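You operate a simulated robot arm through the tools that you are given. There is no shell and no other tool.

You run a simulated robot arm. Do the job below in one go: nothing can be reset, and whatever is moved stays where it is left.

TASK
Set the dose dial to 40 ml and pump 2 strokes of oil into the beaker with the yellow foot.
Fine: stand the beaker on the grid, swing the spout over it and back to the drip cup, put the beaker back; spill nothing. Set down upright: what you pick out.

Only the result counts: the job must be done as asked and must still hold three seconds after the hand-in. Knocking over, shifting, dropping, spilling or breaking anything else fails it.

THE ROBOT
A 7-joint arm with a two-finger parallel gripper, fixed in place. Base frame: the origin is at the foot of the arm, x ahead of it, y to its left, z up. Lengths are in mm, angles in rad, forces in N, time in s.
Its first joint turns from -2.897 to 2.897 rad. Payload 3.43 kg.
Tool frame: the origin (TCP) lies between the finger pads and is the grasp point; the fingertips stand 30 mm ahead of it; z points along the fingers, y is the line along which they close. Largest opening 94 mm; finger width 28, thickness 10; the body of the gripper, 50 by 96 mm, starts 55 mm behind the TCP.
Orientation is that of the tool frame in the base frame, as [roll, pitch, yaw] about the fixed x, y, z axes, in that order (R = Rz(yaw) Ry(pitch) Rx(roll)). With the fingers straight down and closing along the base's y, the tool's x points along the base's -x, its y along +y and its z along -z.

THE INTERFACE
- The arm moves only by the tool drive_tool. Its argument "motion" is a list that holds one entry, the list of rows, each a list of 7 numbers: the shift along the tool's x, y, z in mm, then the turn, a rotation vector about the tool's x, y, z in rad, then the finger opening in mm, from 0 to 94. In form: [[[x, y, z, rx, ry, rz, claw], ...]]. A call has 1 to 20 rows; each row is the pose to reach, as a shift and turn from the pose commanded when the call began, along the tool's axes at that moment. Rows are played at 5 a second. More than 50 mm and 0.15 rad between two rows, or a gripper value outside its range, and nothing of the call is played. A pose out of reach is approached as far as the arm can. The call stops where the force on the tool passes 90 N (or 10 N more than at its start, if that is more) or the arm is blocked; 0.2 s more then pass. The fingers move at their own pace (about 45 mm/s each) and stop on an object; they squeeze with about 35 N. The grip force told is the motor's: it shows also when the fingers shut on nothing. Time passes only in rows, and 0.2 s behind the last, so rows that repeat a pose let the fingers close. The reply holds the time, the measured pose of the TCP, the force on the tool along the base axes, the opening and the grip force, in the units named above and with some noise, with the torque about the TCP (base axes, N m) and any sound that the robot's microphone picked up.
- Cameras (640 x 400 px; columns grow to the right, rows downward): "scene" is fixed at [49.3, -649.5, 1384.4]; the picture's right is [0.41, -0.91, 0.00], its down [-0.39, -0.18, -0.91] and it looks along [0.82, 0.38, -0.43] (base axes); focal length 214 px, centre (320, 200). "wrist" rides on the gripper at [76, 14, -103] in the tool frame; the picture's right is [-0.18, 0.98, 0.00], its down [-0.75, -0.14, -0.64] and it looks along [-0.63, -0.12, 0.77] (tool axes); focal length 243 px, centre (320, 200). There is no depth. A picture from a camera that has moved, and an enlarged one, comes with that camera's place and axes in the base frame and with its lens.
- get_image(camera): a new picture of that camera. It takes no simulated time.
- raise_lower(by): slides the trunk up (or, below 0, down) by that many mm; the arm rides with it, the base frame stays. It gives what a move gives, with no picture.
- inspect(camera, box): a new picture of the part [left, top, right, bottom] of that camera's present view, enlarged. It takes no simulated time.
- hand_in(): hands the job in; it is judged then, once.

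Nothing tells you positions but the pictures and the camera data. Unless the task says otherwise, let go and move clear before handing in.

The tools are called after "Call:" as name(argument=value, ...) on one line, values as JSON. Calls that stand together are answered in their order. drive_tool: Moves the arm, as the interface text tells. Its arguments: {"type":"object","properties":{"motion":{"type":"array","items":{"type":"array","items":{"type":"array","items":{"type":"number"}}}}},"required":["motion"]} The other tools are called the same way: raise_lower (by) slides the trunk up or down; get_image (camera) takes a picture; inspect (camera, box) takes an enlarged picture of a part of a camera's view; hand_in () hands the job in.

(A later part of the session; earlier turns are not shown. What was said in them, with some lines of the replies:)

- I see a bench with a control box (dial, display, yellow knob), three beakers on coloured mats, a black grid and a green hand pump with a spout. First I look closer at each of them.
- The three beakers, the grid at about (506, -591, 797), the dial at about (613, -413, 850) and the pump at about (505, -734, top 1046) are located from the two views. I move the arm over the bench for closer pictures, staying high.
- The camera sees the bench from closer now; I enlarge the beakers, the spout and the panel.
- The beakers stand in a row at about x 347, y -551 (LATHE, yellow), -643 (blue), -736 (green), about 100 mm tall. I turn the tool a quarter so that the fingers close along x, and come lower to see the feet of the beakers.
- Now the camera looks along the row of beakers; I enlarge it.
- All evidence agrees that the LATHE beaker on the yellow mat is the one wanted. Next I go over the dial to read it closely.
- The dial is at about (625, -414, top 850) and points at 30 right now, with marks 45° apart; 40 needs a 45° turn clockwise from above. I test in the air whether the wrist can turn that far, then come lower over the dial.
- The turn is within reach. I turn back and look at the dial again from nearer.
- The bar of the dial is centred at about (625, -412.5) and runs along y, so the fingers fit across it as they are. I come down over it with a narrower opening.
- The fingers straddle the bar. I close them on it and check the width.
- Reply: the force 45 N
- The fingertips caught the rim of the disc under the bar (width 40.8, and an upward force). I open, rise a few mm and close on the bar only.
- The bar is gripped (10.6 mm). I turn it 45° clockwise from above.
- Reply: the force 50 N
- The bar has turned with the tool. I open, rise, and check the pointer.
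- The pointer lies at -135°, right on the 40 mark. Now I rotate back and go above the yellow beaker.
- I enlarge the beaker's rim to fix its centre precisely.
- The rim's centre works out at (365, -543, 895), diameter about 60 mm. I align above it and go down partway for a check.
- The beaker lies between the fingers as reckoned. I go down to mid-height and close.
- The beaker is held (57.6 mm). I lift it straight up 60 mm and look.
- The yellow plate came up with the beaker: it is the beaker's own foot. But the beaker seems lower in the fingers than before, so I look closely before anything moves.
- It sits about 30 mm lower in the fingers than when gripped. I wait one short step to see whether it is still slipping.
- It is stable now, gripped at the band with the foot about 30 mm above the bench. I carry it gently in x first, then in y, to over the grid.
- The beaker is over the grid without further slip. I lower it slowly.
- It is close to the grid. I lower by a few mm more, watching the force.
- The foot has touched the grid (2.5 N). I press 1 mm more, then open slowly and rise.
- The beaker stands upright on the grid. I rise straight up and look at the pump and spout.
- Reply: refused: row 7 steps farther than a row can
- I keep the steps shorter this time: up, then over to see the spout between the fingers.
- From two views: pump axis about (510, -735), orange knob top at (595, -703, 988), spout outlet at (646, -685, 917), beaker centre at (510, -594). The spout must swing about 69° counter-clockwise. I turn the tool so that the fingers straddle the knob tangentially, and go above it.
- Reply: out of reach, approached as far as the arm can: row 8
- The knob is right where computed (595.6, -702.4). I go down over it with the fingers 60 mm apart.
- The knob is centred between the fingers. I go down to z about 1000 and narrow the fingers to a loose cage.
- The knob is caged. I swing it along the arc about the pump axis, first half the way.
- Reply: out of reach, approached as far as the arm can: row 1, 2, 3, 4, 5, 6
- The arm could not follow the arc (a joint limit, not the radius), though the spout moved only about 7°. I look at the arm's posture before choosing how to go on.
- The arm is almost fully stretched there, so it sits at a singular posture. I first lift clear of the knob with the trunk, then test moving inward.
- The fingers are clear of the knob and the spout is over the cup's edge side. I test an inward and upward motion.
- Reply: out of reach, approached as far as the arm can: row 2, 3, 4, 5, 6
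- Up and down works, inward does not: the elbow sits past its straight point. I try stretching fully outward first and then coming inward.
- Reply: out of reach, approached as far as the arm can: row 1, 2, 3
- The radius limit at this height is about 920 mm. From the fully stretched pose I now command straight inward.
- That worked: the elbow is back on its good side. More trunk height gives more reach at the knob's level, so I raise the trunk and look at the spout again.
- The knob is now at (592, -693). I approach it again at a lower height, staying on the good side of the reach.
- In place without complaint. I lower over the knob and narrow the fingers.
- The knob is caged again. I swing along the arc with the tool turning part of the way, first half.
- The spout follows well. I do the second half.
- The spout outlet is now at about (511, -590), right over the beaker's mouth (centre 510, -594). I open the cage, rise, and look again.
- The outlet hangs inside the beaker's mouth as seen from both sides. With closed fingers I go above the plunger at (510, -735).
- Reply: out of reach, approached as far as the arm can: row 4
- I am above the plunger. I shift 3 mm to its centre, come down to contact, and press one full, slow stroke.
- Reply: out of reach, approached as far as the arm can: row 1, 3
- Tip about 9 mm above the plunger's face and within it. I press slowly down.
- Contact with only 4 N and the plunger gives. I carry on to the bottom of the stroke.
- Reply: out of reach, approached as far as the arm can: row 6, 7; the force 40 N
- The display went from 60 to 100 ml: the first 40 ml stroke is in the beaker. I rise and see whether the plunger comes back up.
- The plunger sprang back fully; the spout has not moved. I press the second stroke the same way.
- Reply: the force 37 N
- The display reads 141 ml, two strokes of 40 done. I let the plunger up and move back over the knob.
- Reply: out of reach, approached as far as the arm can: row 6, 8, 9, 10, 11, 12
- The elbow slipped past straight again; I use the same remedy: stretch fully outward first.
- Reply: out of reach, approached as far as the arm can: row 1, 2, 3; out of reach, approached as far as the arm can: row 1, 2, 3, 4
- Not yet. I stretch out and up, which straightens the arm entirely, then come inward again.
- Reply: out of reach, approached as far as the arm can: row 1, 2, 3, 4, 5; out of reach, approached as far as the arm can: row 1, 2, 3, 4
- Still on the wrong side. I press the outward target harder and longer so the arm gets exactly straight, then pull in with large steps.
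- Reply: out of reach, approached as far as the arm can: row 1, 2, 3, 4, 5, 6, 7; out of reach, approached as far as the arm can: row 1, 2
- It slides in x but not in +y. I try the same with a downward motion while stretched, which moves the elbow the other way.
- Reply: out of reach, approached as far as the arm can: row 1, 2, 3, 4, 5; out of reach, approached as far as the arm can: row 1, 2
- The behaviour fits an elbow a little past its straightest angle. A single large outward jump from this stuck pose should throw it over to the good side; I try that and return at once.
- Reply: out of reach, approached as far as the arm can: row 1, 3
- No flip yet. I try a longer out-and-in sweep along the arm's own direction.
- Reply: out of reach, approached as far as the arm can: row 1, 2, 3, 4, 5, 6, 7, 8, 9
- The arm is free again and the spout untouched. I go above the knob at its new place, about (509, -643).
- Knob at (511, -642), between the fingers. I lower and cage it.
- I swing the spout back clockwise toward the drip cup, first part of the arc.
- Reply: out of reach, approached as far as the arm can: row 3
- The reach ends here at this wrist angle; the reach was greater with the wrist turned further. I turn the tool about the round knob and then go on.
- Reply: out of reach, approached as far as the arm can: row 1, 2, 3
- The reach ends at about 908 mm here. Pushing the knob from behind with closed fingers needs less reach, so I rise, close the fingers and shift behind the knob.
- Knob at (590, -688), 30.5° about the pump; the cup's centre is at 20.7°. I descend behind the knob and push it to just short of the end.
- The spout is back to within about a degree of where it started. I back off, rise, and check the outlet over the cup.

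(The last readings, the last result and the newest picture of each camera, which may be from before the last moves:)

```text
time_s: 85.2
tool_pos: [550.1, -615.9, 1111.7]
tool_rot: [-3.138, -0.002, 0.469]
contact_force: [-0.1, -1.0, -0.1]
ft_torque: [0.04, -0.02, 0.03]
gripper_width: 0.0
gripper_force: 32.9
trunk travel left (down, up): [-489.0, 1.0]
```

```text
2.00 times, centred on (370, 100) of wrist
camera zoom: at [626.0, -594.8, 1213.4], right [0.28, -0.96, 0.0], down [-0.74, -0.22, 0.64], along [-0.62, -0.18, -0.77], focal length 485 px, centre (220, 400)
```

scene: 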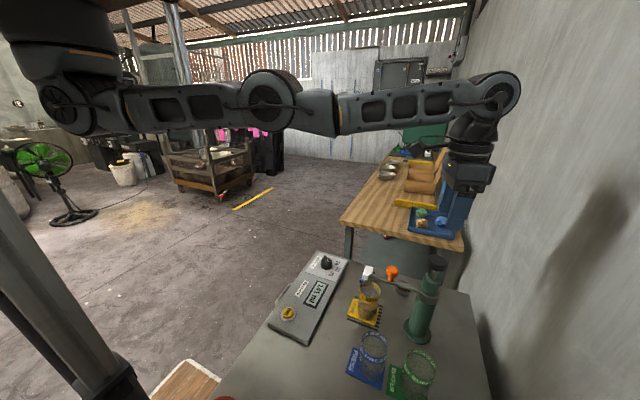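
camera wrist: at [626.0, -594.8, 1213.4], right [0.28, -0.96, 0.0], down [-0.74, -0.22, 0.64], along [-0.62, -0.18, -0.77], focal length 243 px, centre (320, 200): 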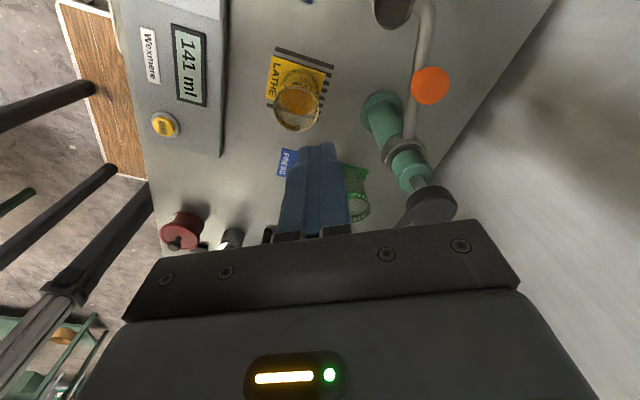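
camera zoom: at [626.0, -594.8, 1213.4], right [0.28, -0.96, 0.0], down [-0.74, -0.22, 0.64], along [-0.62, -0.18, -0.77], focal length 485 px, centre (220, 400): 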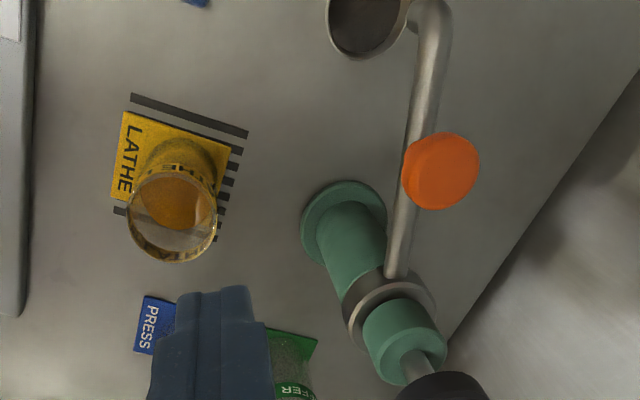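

Spout, knob and plunger look just as at the start. Now I go back over the filled beaker, fingers closing along x, open wide.

Call:
drive_tool(motion=[[[-3, -5, 0, 0, 0, -0.1377, 20], [-6, -9, 0, 0, 0, -0.2754, 40], [-9, -14, 0, 0, 0, -0.413, 60], [-12, -19, 0, 0, 0, -0.5507, 80], [-15, -23, 0, 0, 0, -0.6884, 94], [-19, -28, 0, 0, 0, -0.826, 94], [-22, -33, 0, 0, 0, -0.9638, 94], [-25.4, -37.4, 0, 0, 0, -1.1015, 94], [-25.4, -37.4, 0, 0, 0, -1.1015, 94]]])

Call:
raise_lower(by=-114)

Call:
get_image(camera="wrist")

Call:
inspect(camera="wrist", box=[260, 40, 390, 200])

Call:
inspect(camera="scene", box=[330, 260, 430, 350])

```text
time_s: 87.2
tool_pos: [510.4, -596.2, 1109.4]
tool_rot: [3.141, -0.001, 1.573]
contact_force: [-0.1, -0.4, -0.7]
ft_torque: [0.0, 0.04, 0.01]
gripper_width: 94.0
gripper_force: 0.0
trunk travel left (down, up): [-489.0, 1.0]
```

```text
time_s: 88.6
tool_pos: [511.4, -594.5, 995.9]
tool_rot: [3.141, -0.002, 1.572]
contact_force: [-0.1, -0.2, -0.4]
ft_torque: [0.0, -0.02, -0.04]
gripper_width: 93.9
gripper_force: 0.0
trunk travel left (down, up): [-375.0, 115.0]
```

```text
taken
camera wrist: at [526.7, -519.5, 1099.5], right [0.98, -0.18, 0.0], down [-0.14, -0.75, 0.64], along [-0.12, -0.63, -0.77], focal length 243 px, centre (320, 200)
```

wrist: 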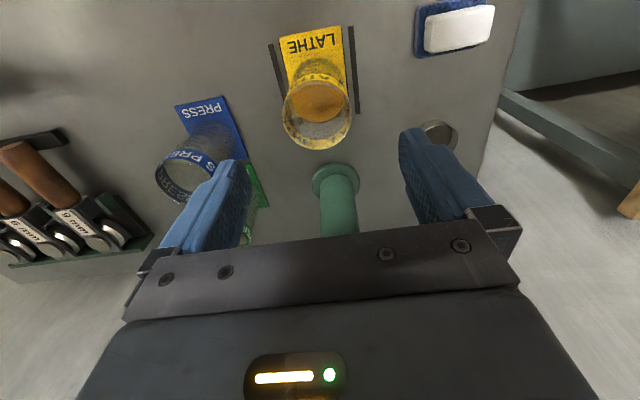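

```text
2.50 times, centred on (325, 120) of wrist
camera zoom: at [526.7, -519.5, 1099.5], right [0.98, -0.18, 0.0], down [-0.14, -0.75, 0.64], along [-0.12, -0.63, -0.77], focal length 606 px, centre (308, 400)
```

zoom: 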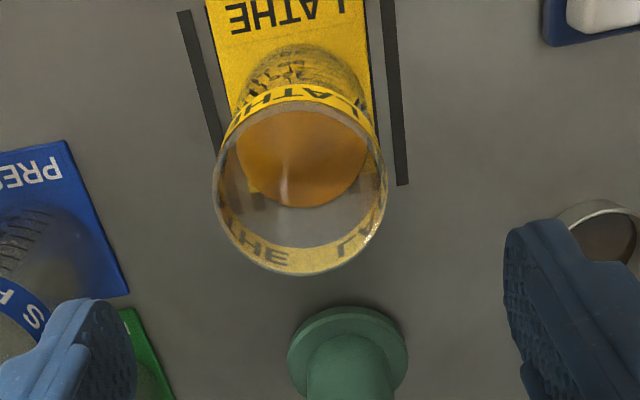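

```text
4.44 times, centred on (380, 305) of scene
camera zoom: at [49.3, -649.5, 1384.4], right [0.41, -0.91, 0.0], down [-0.39, -0.18, -0.91], along [0.82, 0.38, -0.43], focal length 953 px, centre (53, -267)
```

zoom: 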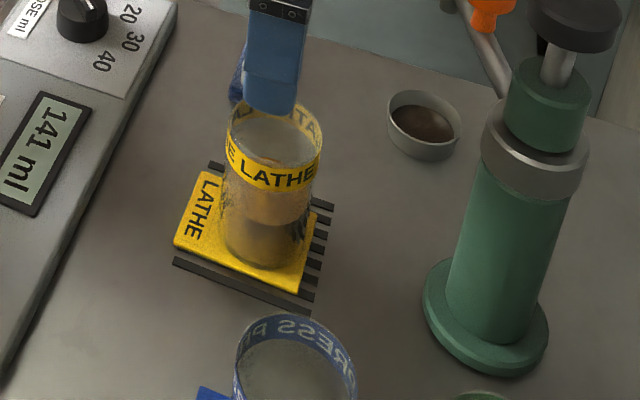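

The beaker (now with oil) stands as I left it, centre (510, -594). I descend around the band and close gently.

Call:
drive_tool(motion=[[[0.5, -1, 25, 0, 0, 0, 94], [0.5, -1, 50, 0, 0, 0, 94], [0.5, -1, 75, 0, 0, 0, 94], [0.5, -1, 95, 0, 0, 0, 94], [0.5, -1, 107, 0, 0, 0, 94], [0.5, -1, 107, 0, 0, 0, 80], [0.5, -1, 107, 0, 0, 0, 68], [0.5, -1, 107, 0, 0, 0, 60], [0.5, -1, 107, 0, 0, 0, 55], [0.5, -1, 107, 0, 0, 0, 45], [0.5, -1, 107, 0, 0, 0, 30], [0.5, -1, 107, 0, 0, 0, 30]]])

Call:
get_image(camera="wrist")

Call:
inspect(camera="scene", box=[340, 270, 420, 350])

```text
time_s: 91.2
tool_pos: [511.1, -595.5, 891.7]
tool_rot: [-3.141, -0.002, 1.572]
contact_force: [-0.2, -0.1, -1.1]
ft_torque: [0.0, 0.01, 0.0]
gripper_width: 57.3
gripper_force: 34.9
trunk travel left (down, up): [-375.0, 115.0]
```

```text
taken
camera wrist: at [524.8, -519.1, 993.1], right [0.98, -0.18, 0.0], down [-0.14, -0.76, 0.64], along [-0.12, -0.63, -0.77], focal length 243 px, centre (320, 200)
```

wrist: 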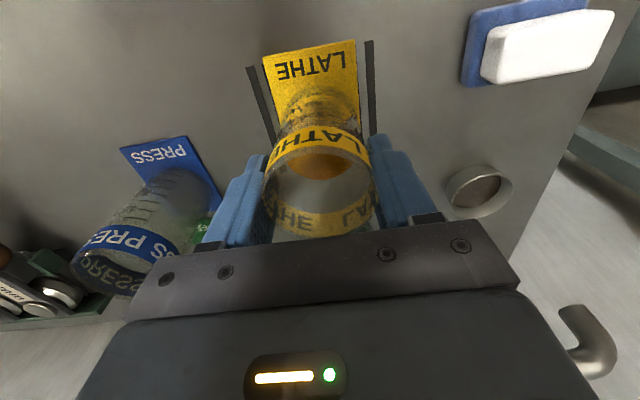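

```text
5.00 times, centred on (380, 310) of scene
camera zoom: at [49.3, -649.5, 1384.4], right [0.41, -0.91, 0.0], down [-0.39, -0.18, -0.91], along [0.82, 0.38, -0.43], focal length 1072 px, centre (20, -350)
```

zoom: 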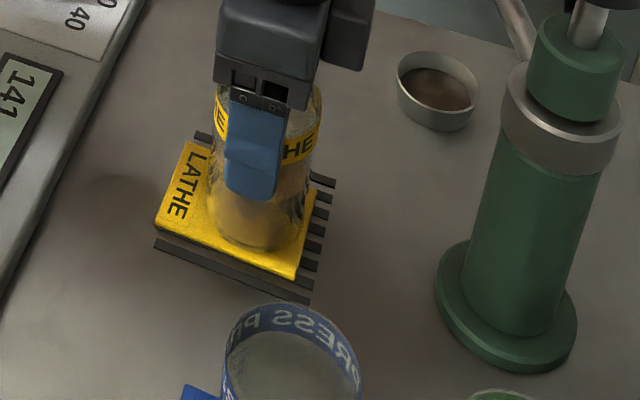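

Held at 57.3 mm. I lift very gently by 22 mm and check for slipping.

Call:
drive_tool(motion=[[[0, 0, -2, 0, 0, 0, 30], [0, 0, -4, 0, 0, 0, 30], [0, 0, -7, 0, 0, 0, 30], [0, 0, -11, 0, 0, 0, 30], [0, 0, -16, 0, 0, 0, 30], [0, 0, -20, 0, 0, 0, 30], [0, 0, -22, 0, 0, 0, 30]]])

Call:
get_image(camera="wrist")

Call:
inspect(camera="scene", box=[340, 270, 420, 350])

```text
time_s: 92.8
tool_pos: [511.3, -595.3, 911.4]
tool_rot: [3.141, -0.002, 1.571]
contact_force: [-0.5, 0.2, -2.0]
ft_torque: [-0.05, 0.0, 0.01]
gripper_width: 57.4
gripper_force: 34.9
trunk travel left (down, up): [-375.0, 115.0]
```

```text
taken
camera wrist: at [525.5, -519.0, 1014.8], right [0.98, -0.18, 0.0], down [-0.14, -0.75, 0.64], along [-0.12, -0.63, -0.77], focal length 243 px, centre (320, 200)
```

wrist: 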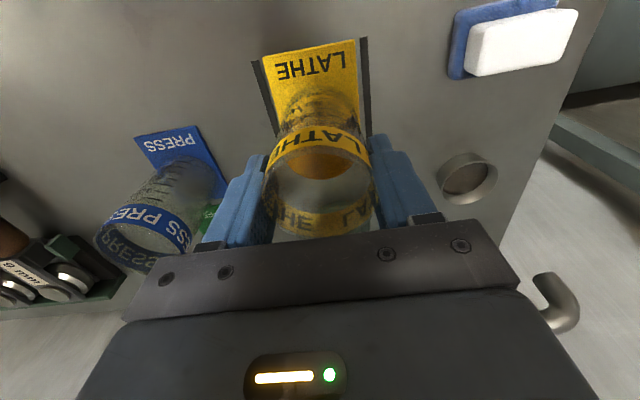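

```text
5.00 times, centred on (380, 310) of scene
camera zoom: at [49.3, -649.5, 1384.4], right [0.41, -0.91, 0.0], down [-0.39, -0.18, -0.91], along [0.82, 0.38, -0.43], focal length 1072 px, centre (20, -350)
```

zoom: 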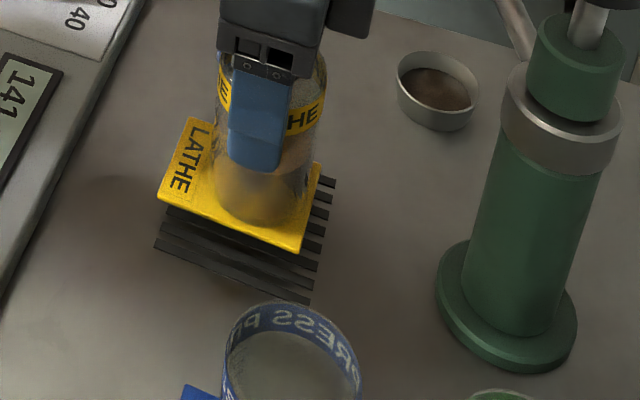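

No slip at all. I carry it back gently: first in y, then in x, to its old place.

Call:
drive_tool(motion=[[[3, 0, -2, 0, 0, 0, 30], [10, 0, -4, 0, 0, 0, 30], [20, -2, -6, 0, 0, 0, 30], [31, -6, -6, 0, 0, 0, 30], [40, -13, -6, 0, 0, 0, 30], [46, -24, -6, 0, 0, 0, 30], [49, -38, -6, 0, 0, 0, 30], [50, -54, -6, 0, 0, 0, 30], [50, -70, -6, 0, 0, 0, 30], [50, -86, -6, 0, 0, 0, 30], [50, -102, -6, 0, 0, 0, 30], [50, -117, -6, 0, 0, 0, 30], [50, -129, -6, 0, 0, 0, 30], [50, -138, -6, 0, 0, 0, 30], [50, -142, -6, 0, 0, 0, 30], [50, -143.5, -6, 0, 0, 0, 30], [50, -143.5, -6, 0, 0, 0, 30]]])

Call:
get_image(camera="wrist")

Call:
inspect(camera="scene", box=[300, 290, 400, 390])

```text
time_s: 96.4
tool_pos: [367.3, -546.6, 917.7]
tool_rot: [3.14, -0.002, 1.572]
contact_force: [-0.6, -0.5, -1.6]
ft_torque: [-0.03, 0.0, -0.02]
gripper_width: 57.3
gripper_force: 34.6
trunk travel left (down, up): [-375.0, 115.0]
```

```text
taken
camera wrist: at [381.6, -469.3, 1020.0], right [0.98, -0.18, 0.0], down [-0.14, -0.75, 0.64], along [-0.12, -0.63, -0.77], focal length 243 px, centre (320, 200)
```

wrist: 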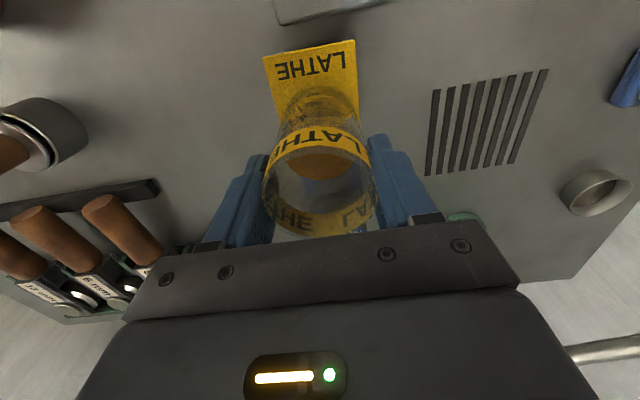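

```text
4.00 times, centred on (350, 340) of scene
camera zoom: at [49.3, -649.5, 1384.4], right [0.41, -0.91, 0.0], down [-0.39, -0.18, -0.91], along [0.82, 0.38, -0.43], focal length 858 px, centre (200, -360)
```

zoom: 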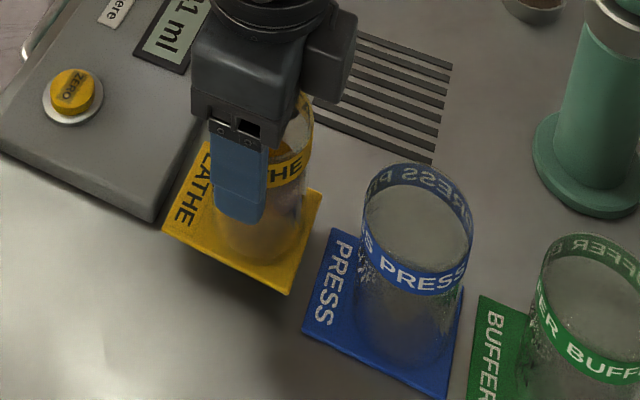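

It is over its old place. I lower it slowly to the bench.

Call:
drive_tool(motion=[[[0, 0, 4, 0, 0, 0, 30], [0, 0, 10, 0, 0, 0, 30], [0, 0, 16, 0, 0, 0, 30], [0, 0, 20, 0, 0, 0, 30], [0, 0, 23, 0, 0, 0, 30], [0, 0, 25, 0, 0, 0, 30], [0, 0, 26, 0, 0, 0, 30]]])

Call:
inspect(camera="scene", box=[310, 310, 370, 380])

```text
time_s: 98.0
tool_pos: [368.1, -545.0, 892.0]
tool_rot: [3.141, -0.002, 1.569]
contact_force: [-1.0, -0.5, -2.0]
ft_torque: [0.01, -0.01, -0.01]
gripper_width: 57.4
gripper_force: 35.1
trunk travel left (down, up): [-375.0, 115.0]
```

```text
5.71 times, centred on (340, 345) of scene
camera zoom: at [49.3, -649.5, 1384.4], right [0.41, -0.91, 0.0], down [-0.39, -0.18, -0.91], along [0.82, 0.38, -0.43], focal length 1226 px, centre (206, -629)
```

zoom: 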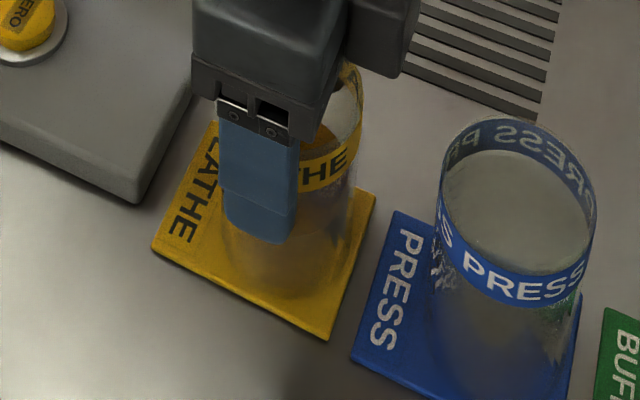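

Call:
drive_tool(motion=[[[0, 0, 1, 0, 0, 0, 30], [0, 0, 2, 0, 0, 0, 30]]])

```text
time_s: 98.6
tool_pos: [366.6, -544.9, 890.2]
tool_rot: [-3.142, 0.001, 1.57]
contact_force: [-0.2, -0.9, 4.3]
ft_torque: [0.3, -0.11, -0.02]
gripper_width: 57.4
gripper_force: 35.4
trunk travel left (down, up): [-375.0, 115.0]
```

It has touched down. Before letting go I check the place against the original.

Call:
inspect(camera="scene", box=[300, 290, 380, 380])

Call:
get_image(camera="wrist")

```text
4.44 times, centred on (340, 335) of scene
camera zoom: at [49.3, -649.5, 1384.4], right [0.41, -0.91, 0.0], down [-0.39, -0.18, -0.91], along [0.82, 0.38, -0.43], focal length 953 px, centre (231, -400)
```

zoom: 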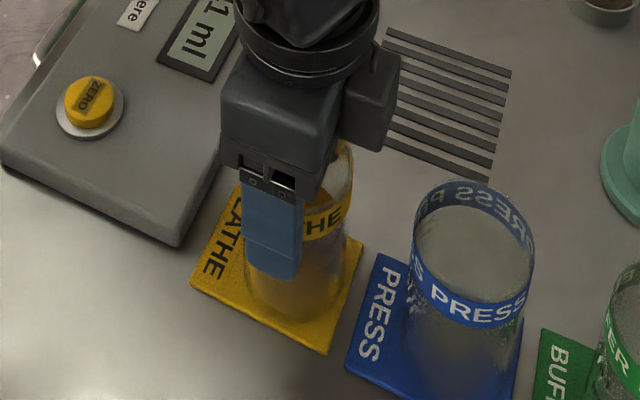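

```text
taken
camera wrist: at [381.9, -468.6, 993.1], right [0.98, -0.18, 0.0], down [-0.14, -0.75, 0.64], along [-0.12, -0.63, -0.77], focal length 243 px, centre (320, 200)
```

wrist: 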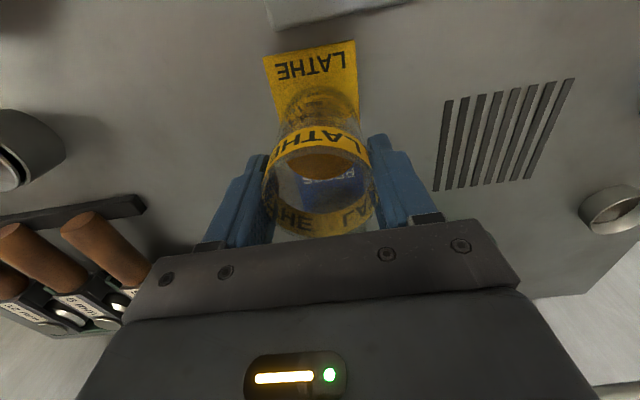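

It is within 2 mm of where it stood. I open slowly and check that it stays upright.

Call:
drive_tool(motion=[[[0, 0, 0.5, 0, 0, 0, 56], [0, 0, 0.5, 0, 0, 0, 58], [0, 0, 0.5, 0, 0, 0, 62], [0, 0, 0.5, 0, 0, 0, 70], [0, 0, 0.5, 0, 0, 0, 84], [0, 0, 0.5, 0, 0, 0, 94], [0, 0, 0.5, 0, 0, 0, 94]]])

Call:
get_image(camera="wrist")

Call:
inspect(camera="scene", box=[300, 290, 380, 380])

```text
time_s: 100.2
tool_pos: [366.7, -545.1, 889.5]
tool_rot: [3.141, -0.001, 1.571]
contact_force: [0.7, -0.2, -0.7]
ft_torque: [-0.02, -0.01, -0.01]
gripper_width: 94.1
gripper_force: 0.1
trunk travel left (down, up): [-375.0, 115.0]
```

```text
taken
camera wrist: at [381.8, -468.6, 992.4], right [0.98, -0.18, 0.0], down [-0.14, -0.75, 0.64], along [-0.12, -0.63, -0.77], focal length 243 px, centre (320, 200)
```

wrist: 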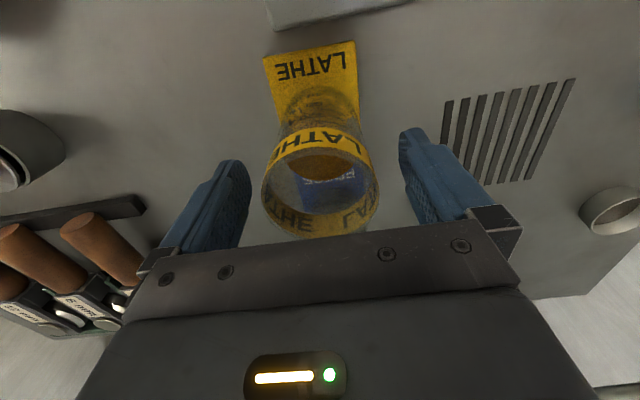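

```text
4.44 times, centred on (340, 335) of scene
camera zoom: at [49.3, -649.5, 1384.4], right [0.41, -0.91, 0.0], down [-0.39, -0.18, -0.91], along [0.82, 0.38, -0.43], focal length 953 px, centre (231, -400)
```

zoom: 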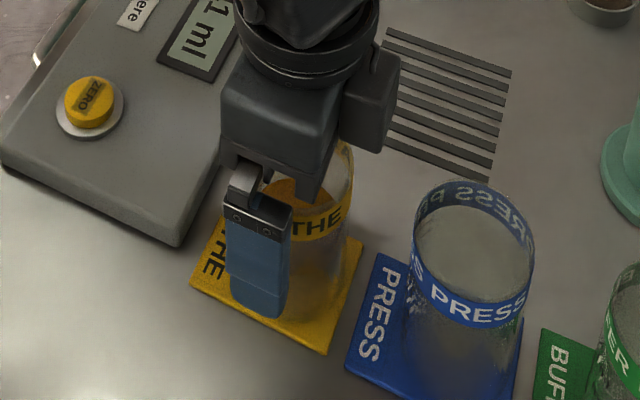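

It stands upright in its place. I rise straight up, move clear, and take a last look at everything.

Call:
drive_tool(motion=[[[0, 0, -12, 0, 0, 0, 94], [0, 0, -40, 0, 0, 0, 94], [0, 0, -80, 0, 0, 0, 94], [0, 0, -120, 0, 0, 0, 94], [0, 0, -165, 0, 0, 0, 94], [0, 0, -210, 0, 0, 0, 94], [35, 0, -235, 0, 0, 0, 94], [75, 0, -250, 0, 0, 0, 94], [115, 0, -260, 0, 0, 0, 94]]])

Call:
get_image(camera="scene")

Call:
inspect(camera="scene", box=[260, 240, 470, 400])

Call:
inspect(camera="scene", box=[300, 300, 450, 400])

Call:
inspect(camera="scene", box=[300, 240, 360, 290])

Call:
get_image(camera="wrist")

```text
time_s: 102.2
tool_pos: [366.9, -430.3, 1149.8]
tool_rot: [3.141, -0.001, 1.572]
contact_force: [0.3, -0.2, 0.1]
ft_torque: [0.05, -0.01, -0.02]
gripper_width: 94.0
gripper_force: 0.2
trunk travel left (down, up): [-375.0, 115.0]
```

```text
taken
```

scene: 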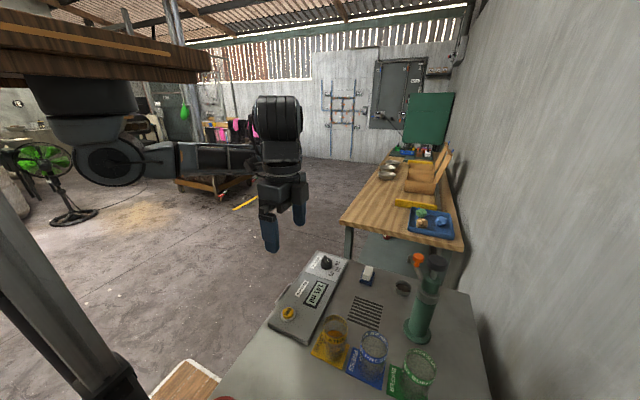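

```text
2.50 times, centred on (365, 320) of scene
camera zoom: at [49.3, -649.5, 1384.4], right [0.41, -0.91, 0.0], down [-0.39, -0.18, -0.91], along [0.82, 0.38, -0.43], focal length 536 px, centre (208, -100)
```

zoom: 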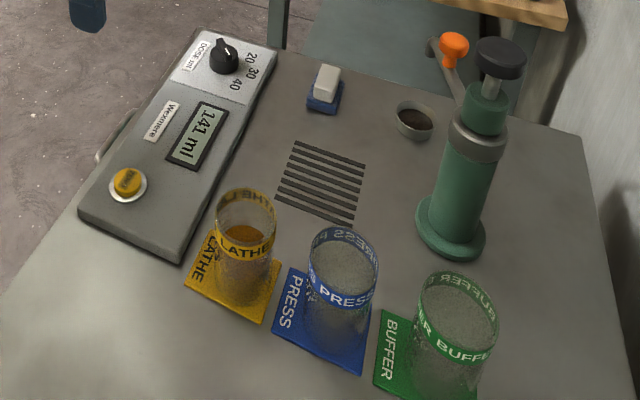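

```text
4.00 times, centred on (375, 350) of scene
camera zoom: at [49.3, -649.5, 1384.4], right [0.41, -0.91, 0.0], down [-0.39, -0.18, -0.91], along [0.82, 0.38, -0.43], focal length 858 px, centre (100, -400)
```

zoom: 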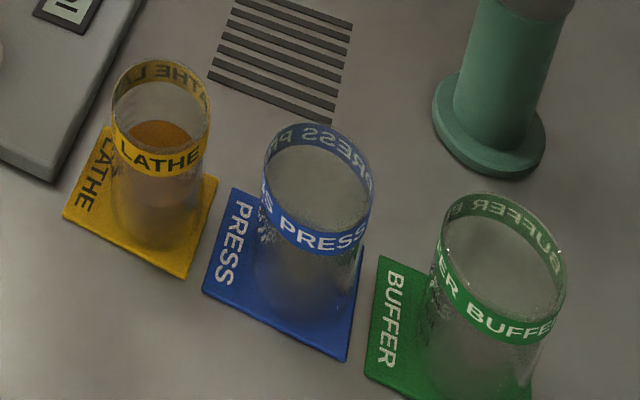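

```text
8.00 times, centred on (330, 265) of scene
camera zoom: at [49.3, -649.5, 1384.4], right [0.41, -0.91, 0.0], down [-0.39, -0.18, -0.91], along [0.82, 0.38, -0.43], focal length 1716 px, centre (240, -320)
```

zoom: 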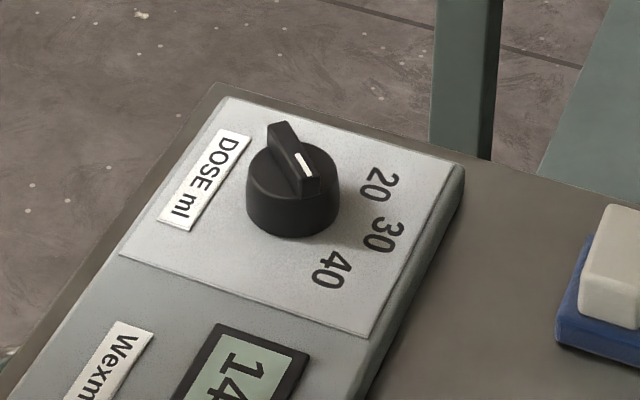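

```text
taken
camera wrist: at [381.0, -354.1, 1252.6], right [0.98, -0.18, 0.0], down [-0.14, -0.76, 0.64], along [-0.12, -0.63, -0.77], focal length 243 px, centre (320, 200)
```

wrist: 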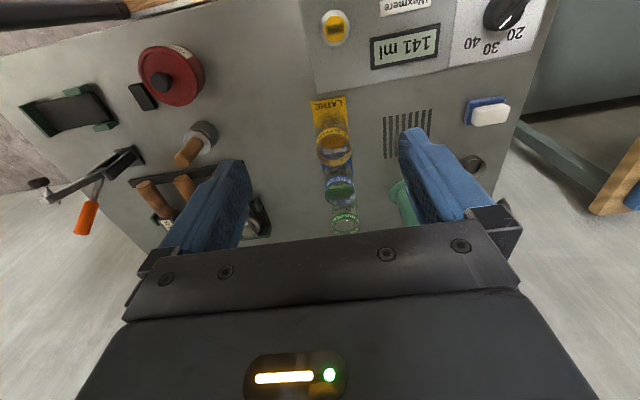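

The dial points at 40 and the display went 60 → 100 → 141 ml over two strokes. The yellow-footed beaker holds the oil and stands in its old place, the spout is over the drip cup, and nothing else has moved. I hand the job in.

Call:
hand_in()

```text
The job is handed in.
```

The job is handed in. The dose dial is on 40 ml, and two full strokes of oil went into the beaker with the yellow foot.

- **Strokes:** the meter went from 60 to 100 to 141 ml, about 40 ml per stroke. I did not press ZERO, so it still shows the earlier 60 ml in its total.
- **Beaker:** it is back upright, within about 2 mm of where it stood. It slipped about 30 mm in the fingers when I first lifted it empty, but held firm with the oil in it.
- **Spout:** it is back over the drip cup, within about a degree of where it started.
- **Everything else:** I saw no spills in the pictures, and nothing else looks moved.
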